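You operate a simulated robot arm through the tools that you are given. There is no shell and no other tool. Be economical: measure what you need, move in short steps, check, and stop when the job is done.

You are at the controls of a simulated robot arm. One attempt, no reset.

Task
Put the tall ice cube on the large cream book.

It is judged by the outcome, as a careful person would: the job done as asked, and still so three seconds after it is handed in. It fails if anything else is knocked over, pushed out of place, dropped, spilled or broken.

Robot
A 7-joint arm with a two-finger parallel gripper, fixed in place. Base frame: the origin is at the foot of the arm, x ahead of it, y to its left, z up; the work surface is at about z = 900. Lengths are in mm, angles in rad, forces in N, time in s.
Its first joint turns from -2.897 to 2.897 rad. Payload 4.4 kg.
Tool frame: the origin (TCP) lies between the finger pads and is the grasp point; the fingertips stand 23 mm ahead of it; z points along the fingers, y is the line along which they close. The gripper opens to 94 mm. The fingers are 38 mm wide and 10 mm thick; the gripper's body (54 by 96 mm) begins 39 mm behind the TCP.
Orientation is that of the tool frame in the base frame, as [roll, pitch, yaw] about the fixed x, y, z axes, in that order (R = Rz(yaw) Ry(pitch) Rx(roll)). With the fingers straight down and closing along the base's y, the tool's x points along the base's -x, its y along +y and its z along -z.

Tools
- The arm moves only by the tool step_arm. Its argument "motion" is a list of rows, each a list of 5 numbers: the shift along the base's x, y, z in units of 300 mm (1.0 is 300 mm), then the turn about the base's z in units of 180 degrees (1.0 is 180 degrees), then the opening, from 0 (shut) to 1 (fully open). In form: [[tx, ty, tz, twist, claw], ...]. A call has 1 to 12 rows; each row is the pose to reach, as a shift and turn from the pose commanded when the call began. A call with a number of a shift or a turn outside -1 to 1 is refused whole. Rows are played at 5 a second. More than 50 mm and 0.15 rad between two rows, or a gripper value outside its range, and nothing of the call is played. Where a pose cannot be reached the arm comes as near as it can. A force on the tool above 40 N (or 10 N above the force at the start of the call, whichever is more), or a blocked arm, ends the call early, and 0.2 s more pass. The fingers move at their own pace (about 72 mm/s each) and stop on an object; they squeeze with about 39 N. The grip force told is the motor's: it shows also when the fingers shut on nothing. Time passes only in rows, and 0.2 s behind the last, so rows that repeat a pose let the fingers close. It gives the time, the measured TCP pose, the force on the tool (base axes), the opening and the grip force at its end, in the units of the frame above (readings bear some noise).
- Cameras (640 x 400 px; columns grow to the right, rows downward): "scene" is fixed at [221.3, 651.2, 1629]; the picture's right is [-0.60, -0.80, 0.00], its down [-0.47, 0.35, -0.81] and it looks along [0.65, -0.48, -0.59] (base axes); focal length 322 px, centre (320, 200). "wrist" rides on the gripper at [86, 16, -74] in the tool frame; the picture's right is [-0.18, 0.98, 0.00], its down [-0.58, -0.11, -0.81] and it looks along [-0.79, -0.15, 0.59] (tool axes); focal length 243 px, centre (320, 200). There is no depth. A picture from a camera that has moved, and an enlarged one, comes with that camera's place and axes in the base frame and with its lens.
- snapshot(camera): a new picture of that camera. It takes no simulated time.
- zoom(camera, box): a new picture of the part [left, top, right, bottom] of that camera's present view, enlarged. It takes no simulated time.
- hand_in(): hands the job in; it is judged then, once.

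Work in short steps. Places have to be worked out from the pictures, the camera data and where the tool is seen: move nearer, look again, correct. Check each grasp and each placing, and mend what went wrong. You have 90 turns and 36 pictures in all, those below and enlarged ones among them. Open the gripper and draw the arm clear of the work before you hand the job in, unless the task says otherwise; then end with one line.

The tools are called after "Request:" by a JSON object that holds its "op" and its "data". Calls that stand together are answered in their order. step_arm: Moves the arm, as the interface text tells. Its arguments: {"type":"object","properties":{"motion":{"type":"array","items":{"type":"array","items":{"type":"number"}}}},"required":["motion"]} The other tools are called the same way: snapshot (camera) takes a picture; zoom (camera, box) takes an enlarged picture of a part of a camera's view; hand_in () hands the job in.

At the start:

```text
time: 0.0
ee_pos: [791.5, 233.1, 1195.6]
ee_rot: [-3.141, 0.001, -3.142]
wrist_force: [0.1, 0.4, 0.2]
width: 93.9
finger_force: 0.1
```

scene: 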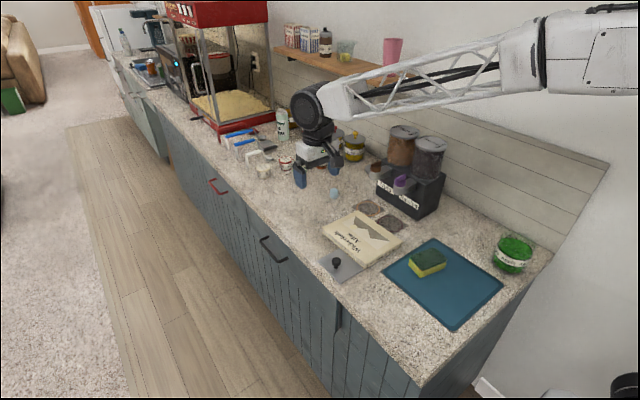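
wrist: 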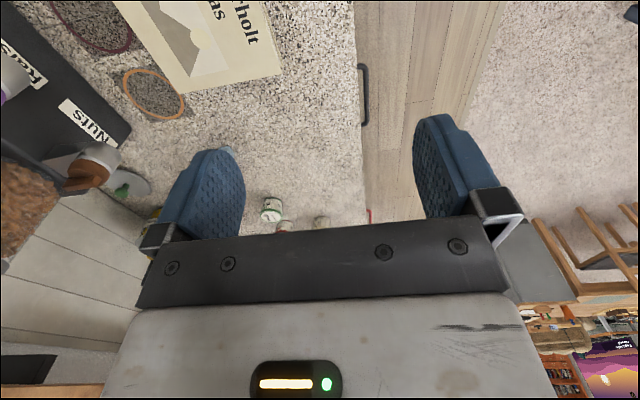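

I see a cream book near the middle; the ice cubes are not clear yet, so I enlarge the scene.

Request:
{"op": "zoom", "data": {"camera": "scene", "box": [220, 110, 380, 210]}}

Request:
{"op": "zoom", "data": {"camera": "scene", "box": [290, 170, 450, 290]}}

```text
4.00 times, centred on (300, 160) of scene
camera zoom: at [221.3, 651.2, 1629.0], right [-0.6, -0.8, 0.0], down [-0.47, 0.35, -0.81], along [0.65, -0.48, -0.59], focal length 1290 px, centre (400, 360)
```

zoom: 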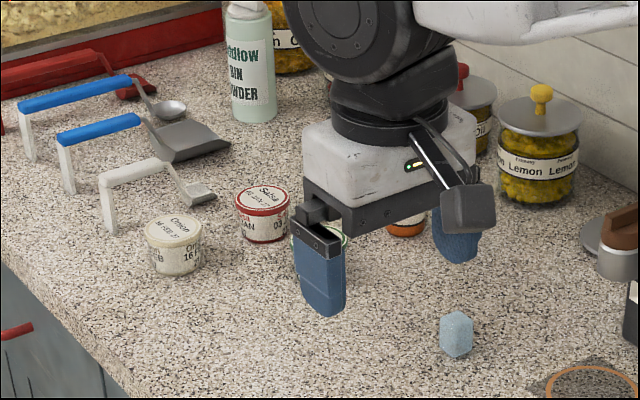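

```text
3.33 times, centred on (370, 230) of scene
camera zoom: at [221.3, 651.2, 1629.0], right [-0.6, -0.8, 0.0], down [-0.47, 0.35, -0.81], along [0.65, -0.48, -0.59], focal length 1075 px, centre (153, 100)
```

zoom: 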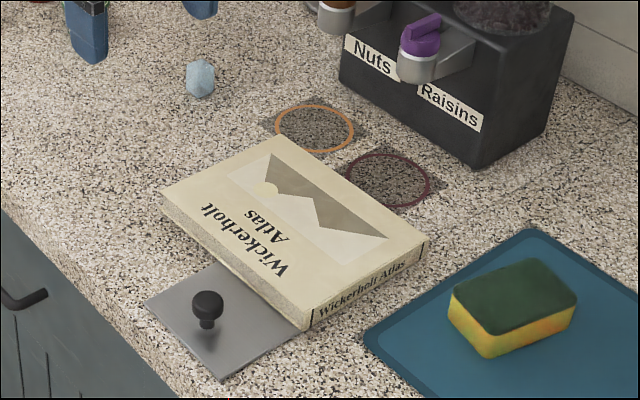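

The pale blue cube near scene pixel (334,193) works out to about (1005, 2); the book to about (746, 94). I move above and short of the cube so the wrist camera sees it between the fingers.

Request:
{"op": "step_arm", "data": {"motion": [[0.032, -0.118, -0.053, 0, 1], [0.064, -0.237, -0.106, 0, 1], [0.097, -0.355, -0.159, 0, 1], [0.129, -0.473, -0.211, 0, 1], [0.161, -0.592, -0.264, 0, 1], [0.193, -0.71, -0.317, 0, 1], [0.193, -0.71, -0.317, 0, 1]]}}

Request:
{"op": "snapshot", "data": {"camera": "wrist"}}

Request:
{"op": "zoom", "data": {"camera": "scene", "box": [220, 110, 380, 210]}}

```text
time: 1.6
ee_pos: [851.0, 19.0, 1100.0]
ee_rot: [3.141, 0.0, -3.141]
wrist_force: [0.4, 0.0, -0.7]
width: 94.0
finger_force: 0.0
```

```text
31 pictures are left
camera wrist: at [764.4, 34.5, 1174.6], right [0.18, 0.98, 0.0], down [0.58, -0.11, 0.81], along [0.79, -0.15, -0.59], focal length 243 px, centre (320, 200)
```

wrist: 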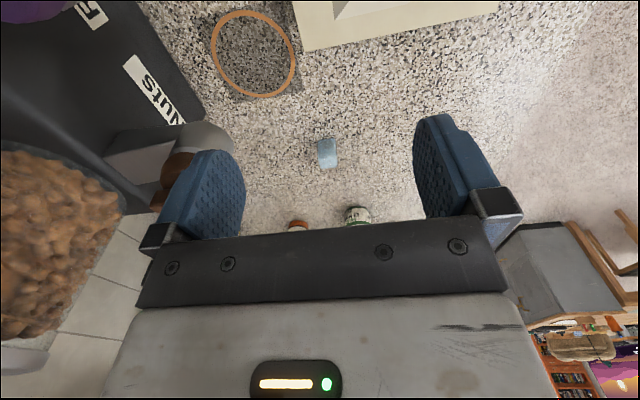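

```text
4.00 times, centred on (300, 160) of scene
camera zoom: at [221.3, 651.2, 1629.0], right [-0.6, -0.8, 0.0], down [-0.47, 0.35, -0.81], along [0.65, -0.48, -0.59], focal length 1290 px, centre (400, 360)
```

zoom: 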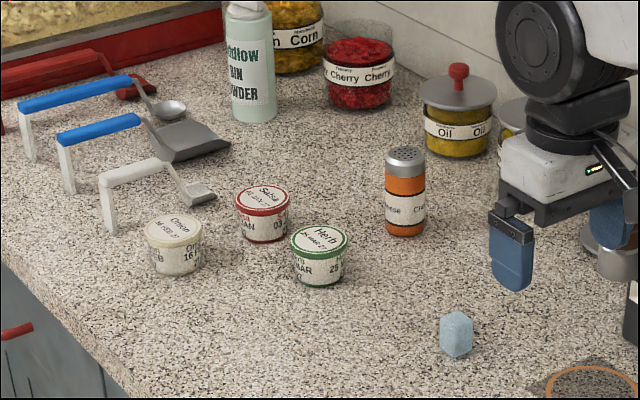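

It is the only cube in view, and it lies between the fingers as predicted. I enlarge the wrist view to get its place and turn.

Request:
{"op": "zoom", "data": {"camera": "wrist", "box": [288, 130, 368, 180]}}

Request:
{"op": "zoom", "data": {"camera": "scene", "box": [318, 183, 350, 203]}}

```text
8.00 times, centred on (328, 155) of wrist
camera zoom: at [764.4, 34.5, 1174.6], right [0.18, 0.98, 0.0], down [0.58, -0.11, 0.81], along [0.79, -0.15, -0.59], focal length 1941 px, centre (256, 560)
```

zoom: 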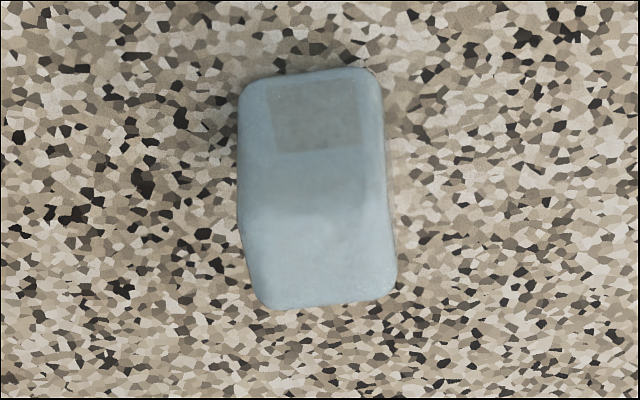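

```text
16.00 times, centred on (334, 193) of scene
camera zoom: at [221.3, 651.2, 1629.0], right [-0.6, -0.8, 0.0], down [-0.47, 0.35, -0.81], along [0.65, -0.48, -0.59], focal length 5159 px, centre (96, 312)
```

zoom: 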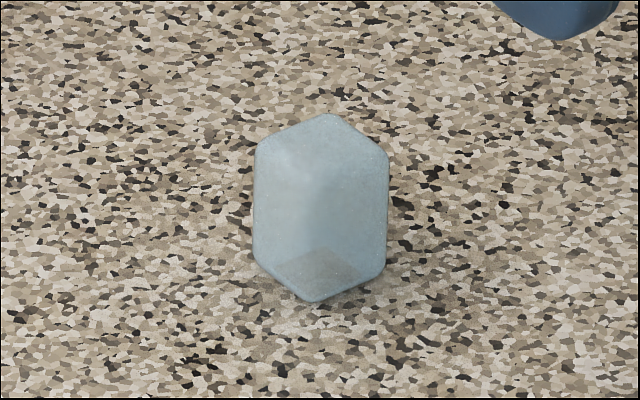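

The cube stands about 25×25×35 mm, centre near (1003, 2), faces nearly square to the base axes. I move above it at z≈1000 and see whether the arm reaches.

Request:
{"op": "step_arm", "data": {"motion": [[0.12, -0.014, -0.083, 0, 1], [0.245, -0.028, -0.166, -0.007, 1], [0.37, -0.043, -0.25, -0.014, 1], [0.49, -0.057, -0.333, -0.014, 1], [0.49, -0.057, -0.333, -0.014, 1], [0.49, -0.057, -0.333, -0.014, 1]]}}

Request:
{"op": "snapshot", "data": {"camera": "wrist"}}

```text
time: 3.0
ee_pos: [996.4, 3.2, 998.8]
ee_rot: [3.141, 0.0, 3.099]
wrist_force: [-0.2, -1.5, 0.0]
width: 93.7
finger_force: 0.0
```

```text
27 pictures are left
camera wrist: at [910.8, 22.8, 1073.5], right [0.23, 0.97, 0.0], down [0.58, -0.13, 0.81], along [0.79, -0.18, -0.59], focal length 243 px, centre (320, 200)
```

wrist: 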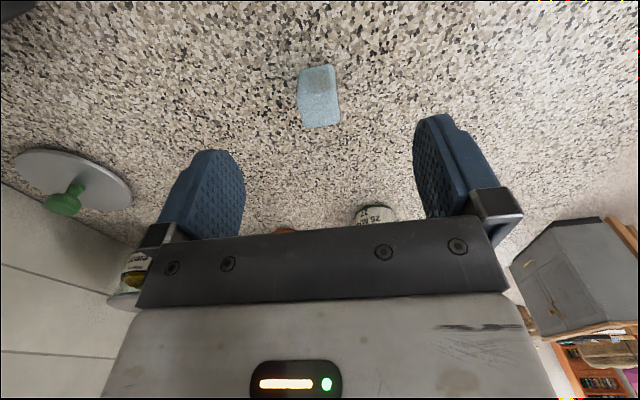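

Position confirmed: cube centre about (1003, 1), within reach. I go straight down to z≈930 with the fingers open.

Request:
{"op": "step_arm", "data": {"motion": [[0.015, -0.005, -0.08, 0, 1], [0.015, -0.005, -0.16, 0, 1], [0.015, -0.005, -0.225, 0, 1], [0.015, -0.005, -0.225, 0, 1]]}}

Request:
{"op": "snapshot", "data": {"camera": "wrist"}}

```text
time: 4.0
ee_pos: [1000.9, 1.7, 932.1]
ee_rot: [3.141, 0.0, 3.098]
wrist_force: [-1.3, -0.3, 0.3]
width: 93.9
finger_force: 0.1
```

```text
26 pictures are left
camera wrist: at [914.8, 20.6, 1007.2], right [0.23, 0.97, 0.0], down [0.58, -0.13, 0.81], along [0.79, -0.18, -0.59], focal length 243 px, centre (320, 200)
```

wrist: 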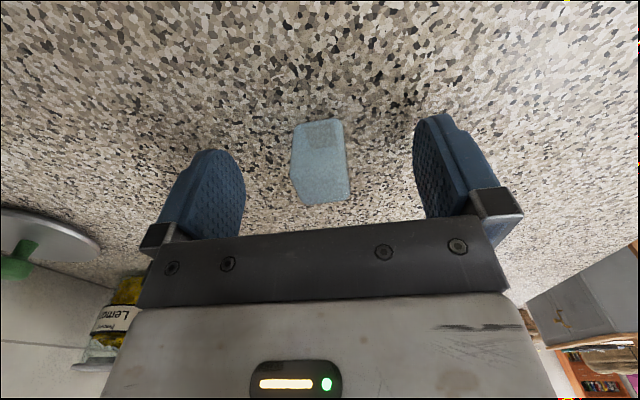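

The cube is centred between the pads. I lower 4 mm more and close.

Request:
{"op": "step_arm", "data": {"motion": [[0, 0, -0.012, 0, 1], [0, 0, -0.012, 0, 0], [0, 0, -0.012, 0, 0], [0, 0, -0.012, 0, 0], [0, 0, -0.012, 0, 0], [0, 0, -0.012, 0, 0]]}}

```text
time: 5.4
ee_pos: [1001.5, 1.6, 928.6]
ee_rot: [3.141, 0.001, 3.099]
wrist_force: [0.3, -0.8, 1.6]
width: 24.8
finger_force: 39.2
```

Gripped at 24.8 mm with 39 N. I lift 100 mm while drawing back a little, then look.

Request:
{"op": "step_arm", "data": {"motion": [[0, 0, 0.07, 0, 0], [0, 0, 0.17, 0, 0], [0, 0, 0.27, 0, 0], [0, 0, 0.37, 0, 0], [0, 0, 0.37, 0, 0]]}}

Request:
{"op": "snapshot", "data": {"camera": "wrist"}}

Request:
{"op": "zoom", "data": {"camera": "scene", "box": [310, 190, 422, 260]}}

```text
time: 6.6
ee_pos: [999.3, 0.6, 1039.2]
ee_rot: [3.141, -0.001, 3.099]
wrist_force: [1.0, 0.9, 0.3]
width: 24.8
finger_force: 39.0
```

```text
25 pictures are left
camera wrist: at [912.9, 20.1, 1114.9], right [0.23, 0.97, 0.0], down [0.58, -0.13, 0.81], along [0.79, -0.18, -0.59], focal length 243 px, centre (320, 200)
```

wrist: 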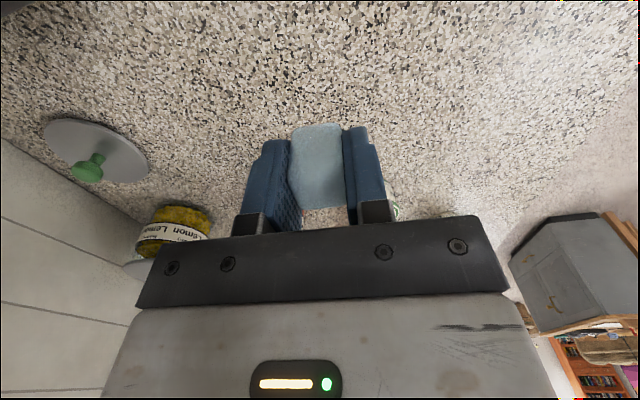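

```text
5.71 times, centred on (366, 225) of scene
camera zoom: at [221.3, 651.2, 1629.0], right [-0.6, -0.8, 0.0], down [-0.47, 0.35, -0.81], along [0.65, -0.48, -0.59], focal length 1842 px, centre (57, 57)
```

zoom: 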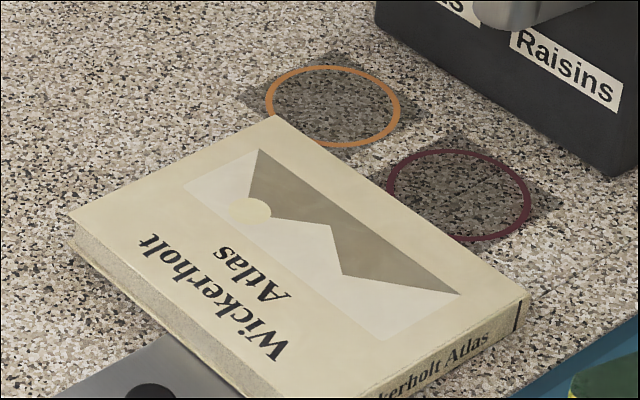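

The cube is held upright and the counter under it is clear. The book's top spans about x 660–867, y 10–160 at z≈923; I carry the cube over its centre (763, 85).

Request:
{"op": "step_arm", "data": {"motion": [[-0.131, 0.047, 0, 0, 0], [-0.262, 0.093, 0, 0, 0], [-0.393, 0.14, 0, 0.004, 0], [-0.525, 0.187, 0, 0.008, 0], [-0.656, 0.233, 0, 0.014, 0], [-0.787, 0.28, 0, 0.014, 0], [-0.787, 0.28, 0, 0.014, 0]]}}

Request:
{"op": "snapshot", "data": {"camera": "wrist"}}

Request:
{"op": "zoom", "data": {"camera": "scene", "box": [290, 170, 450, 270]}}

```text
time: 8.2
ee_pos: [765.0, 86.7, 1040.8]
ee_rot: [3.141, 0.0, -3.14]
wrist_force: [0.2, -1.3, 0.0]
width: 24.5
finger_force: 38.9
```

```text
23 pictures are left
camera wrist: at [677.5, 102.3, 1114.8], right [0.18, 0.98, 0.0], down [0.58, -0.11, 0.81], along [0.79, -0.15, -0.59], focal length 243 px, centre (320, 200)
```

wrist: 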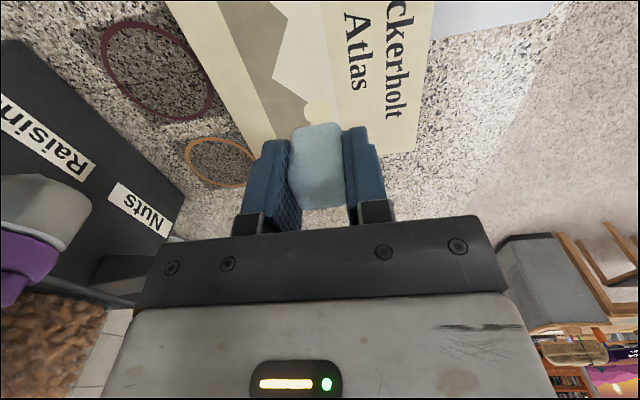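

```text
4.00 times, centred on (370, 220) of scene
camera zoom: at [221.3, 651.2, 1629.0], right [-0.6, -0.8, 0.0], down [-0.47, 0.35, -0.81], along [0.65, -0.48, -0.59], focal length 1290 px, centre (120, 120)
```

zoom: 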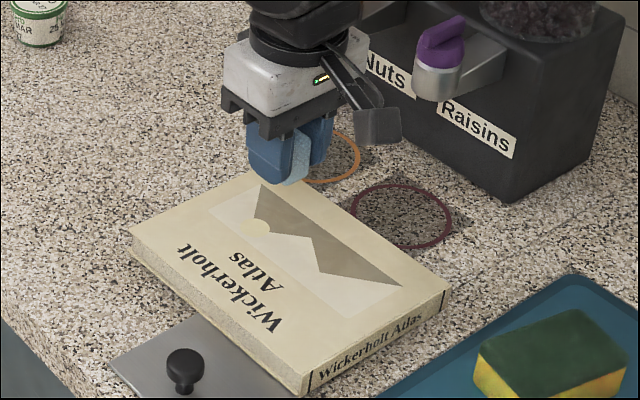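

All agrees with the estimate. I lower to z≈965, expecting contact near 952.

Request:
{"op": "step_arm", "data": {"motion": [[0, 0, -0.1, 0, 0], [0, 0, -0.2, 0, 0], [0, 0, -0.25, 0, 0], [0, 0, -0.25, 0, 0]]}}

Request:
{"op": "zoom", "data": {"camera": "scene", "box": [330, 190, 410, 240]}}

```text
time: 9.2
ee_pos: [765.8, 86.5, 965.1]
ee_rot: [3.141, 0.0, -3.141]
wrist_force: [0.6, 0.9, 0.6]
width: 24.8
finger_force: 38.3
```

```text
8.00 times, centred on (370, 215) of scene
camera zoom: at [221.3, 651.2, 1629.0], right [-0.6, -0.8, 0.0], down [-0.47, 0.35, -0.81], along [0.65, -0.48, -0.59], focal length 2580 px, centre (-80, 80)
```

zoom: 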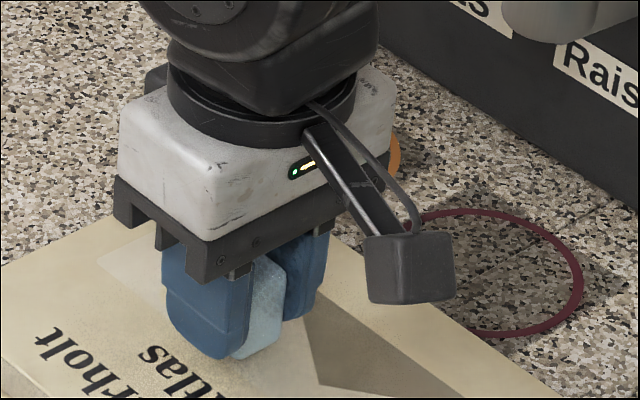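

No contact yet. I lower in 1.5 mm steps and watch the force.

Request:
{"op": "step_arm", "data": {"motion": [[0, 0, -0.01, 0, 0], [0, 0, -0.02, 0, 0], [0, 0, -0.027, 0, 0], [0, 0, -0.033, 0, 0], [0, 0, -0.033, 0, 0]]}}

```text
time: 10.4
ee_pos: [764.5, 85.0, 955.9]
ee_rot: [3.141, 0.0, -3.141]
wrist_force: [2.0, -0.2, 7.6]
width: 24.6
finger_force: 38.6
```

The upward force has risen to 7.6 N, suggesting first contact at z≈956. I go 0.6 mm further to confirm.

Request:
{"op": "step_arm", "data": {"motion": [[0, 0, -0.002, 0, 0], [0, 0, -0.002, 0, 0]]}}

Request:
{"op": "zoom", "data": {"camera": "scene", "box": [330, 190, 410, 240]}}

```text
time: 11.0
ee_pos: [764.7, 84.0, 954.8]
ee_rot: [3.141, -0.001, -3.141]
wrist_force: [0.0, 0.1, 7.8]
width: 24.8
finger_force: 39.2
```

```text
8.00 times, centred on (370, 215) of scene
camera zoom: at [221.3, 651.2, 1629.0], right [-0.6, -0.8, 0.0], down [-0.47, 0.35, -0.81], along [0.65, -0.48, -0.59], focal length 2580 px, centre (-80, 80)
```

zoom: 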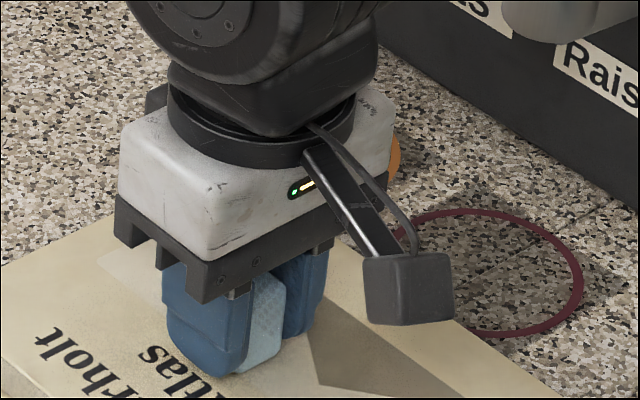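

The cube rests on the book with a steady contact force. I open the fingers partway in place.

Request:
{"op": "step_arm", "data": {"motion": [[0, 0, 0, 0, 0.45], [0, 0, 0, 0, 0.7], [0, 0, 0, 0, 0.7], [0, 0, 0, 0, 0.7]]}}

Request:
{"op": "snapshot", "data": {"camera": "wrist"}}

```text
time: 12.0
ee_pos: [765.3, 84.2, 953.2]
ee_rot: [3.141, -0.001, -3.141]
wrist_force: [0.4, 0.6, -0.1]
width: 65.8
finger_force: 0.0
```

```text
19 pictures are left
camera wrist: at [677.9, 100.7, 1028.9], right [0.18, 0.98, 0.0], down [0.58, -0.11, 0.81], along [0.79, -0.15, -0.59], focal length 243 px, centre (320, 200)
```

wrist: 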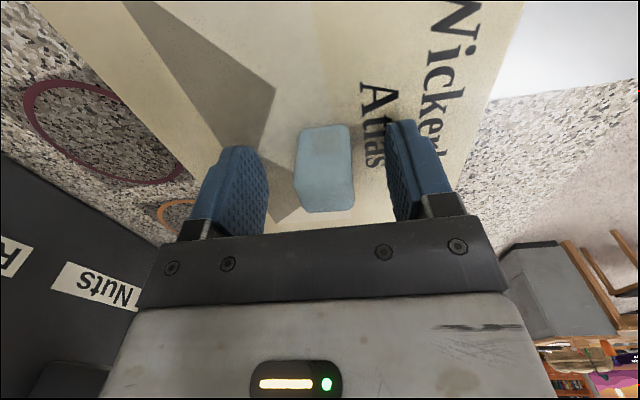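

The cube stands upright on the book, free of the fingers. I rise straight up 200 mm.

Request:
{"op": "step_arm", "data": {"motion": [[0, 0, 0.05, 0, 0.7], [0, 0, 0.15, 0, 0.7], [0, 0, 0.3, 0, 0.7], [0, 0, 0.45, 0, 0.7], [0, 0, 0.58, 0, 0.7], [0, 0, 0.67, 0, 0.7], [0, 0, 0.67, 0, 0.7]]}}

Request:
{"op": "snapshot", "data": {"camera": "scene"}}

Request:
{"op": "zoom", "data": {"camera": "scene", "box": [310, 180, 420, 250]}}

```text
time: 13.6
ee_pos: [764.1, 83.5, 1156.0]
ee_rot: [3.141, 0.0, 3.141]
wrist_force: [-0.3, -0.1, -0.4]
width: 65.7
finger_force: 0.0
```

```text
18 pictures are left
```

scene: 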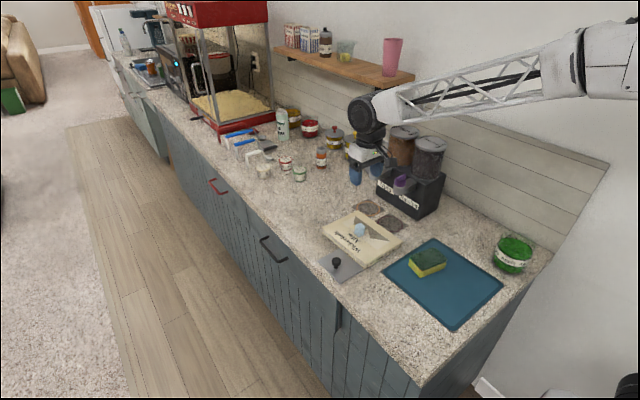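

```text
5.71 times, centred on (365, 215) of scene
camera zoom: at [221.3, 651.2, 1629.0], right [-0.6, -0.8, 0.0], down [-0.47, 0.35, -0.81], along [0.65, -0.48, -0.59], focal length 1842 px, centre (63, 114)
```

zoom: 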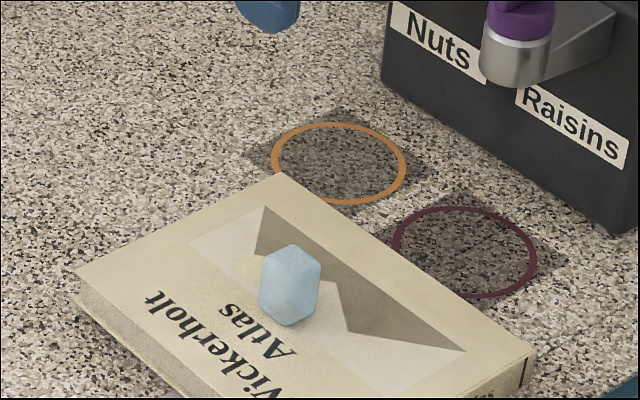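

The cube stands upright on the book, nothing else has moved, and the arm is clear, so I hand in.

Request:
{"op": "hand_in", "data": {}}

```text
The job is handed in.
```

The tall ice cube is standing upright near the middle of the large cream book. The gripper is open and clear, and nothing else appears to have moved.
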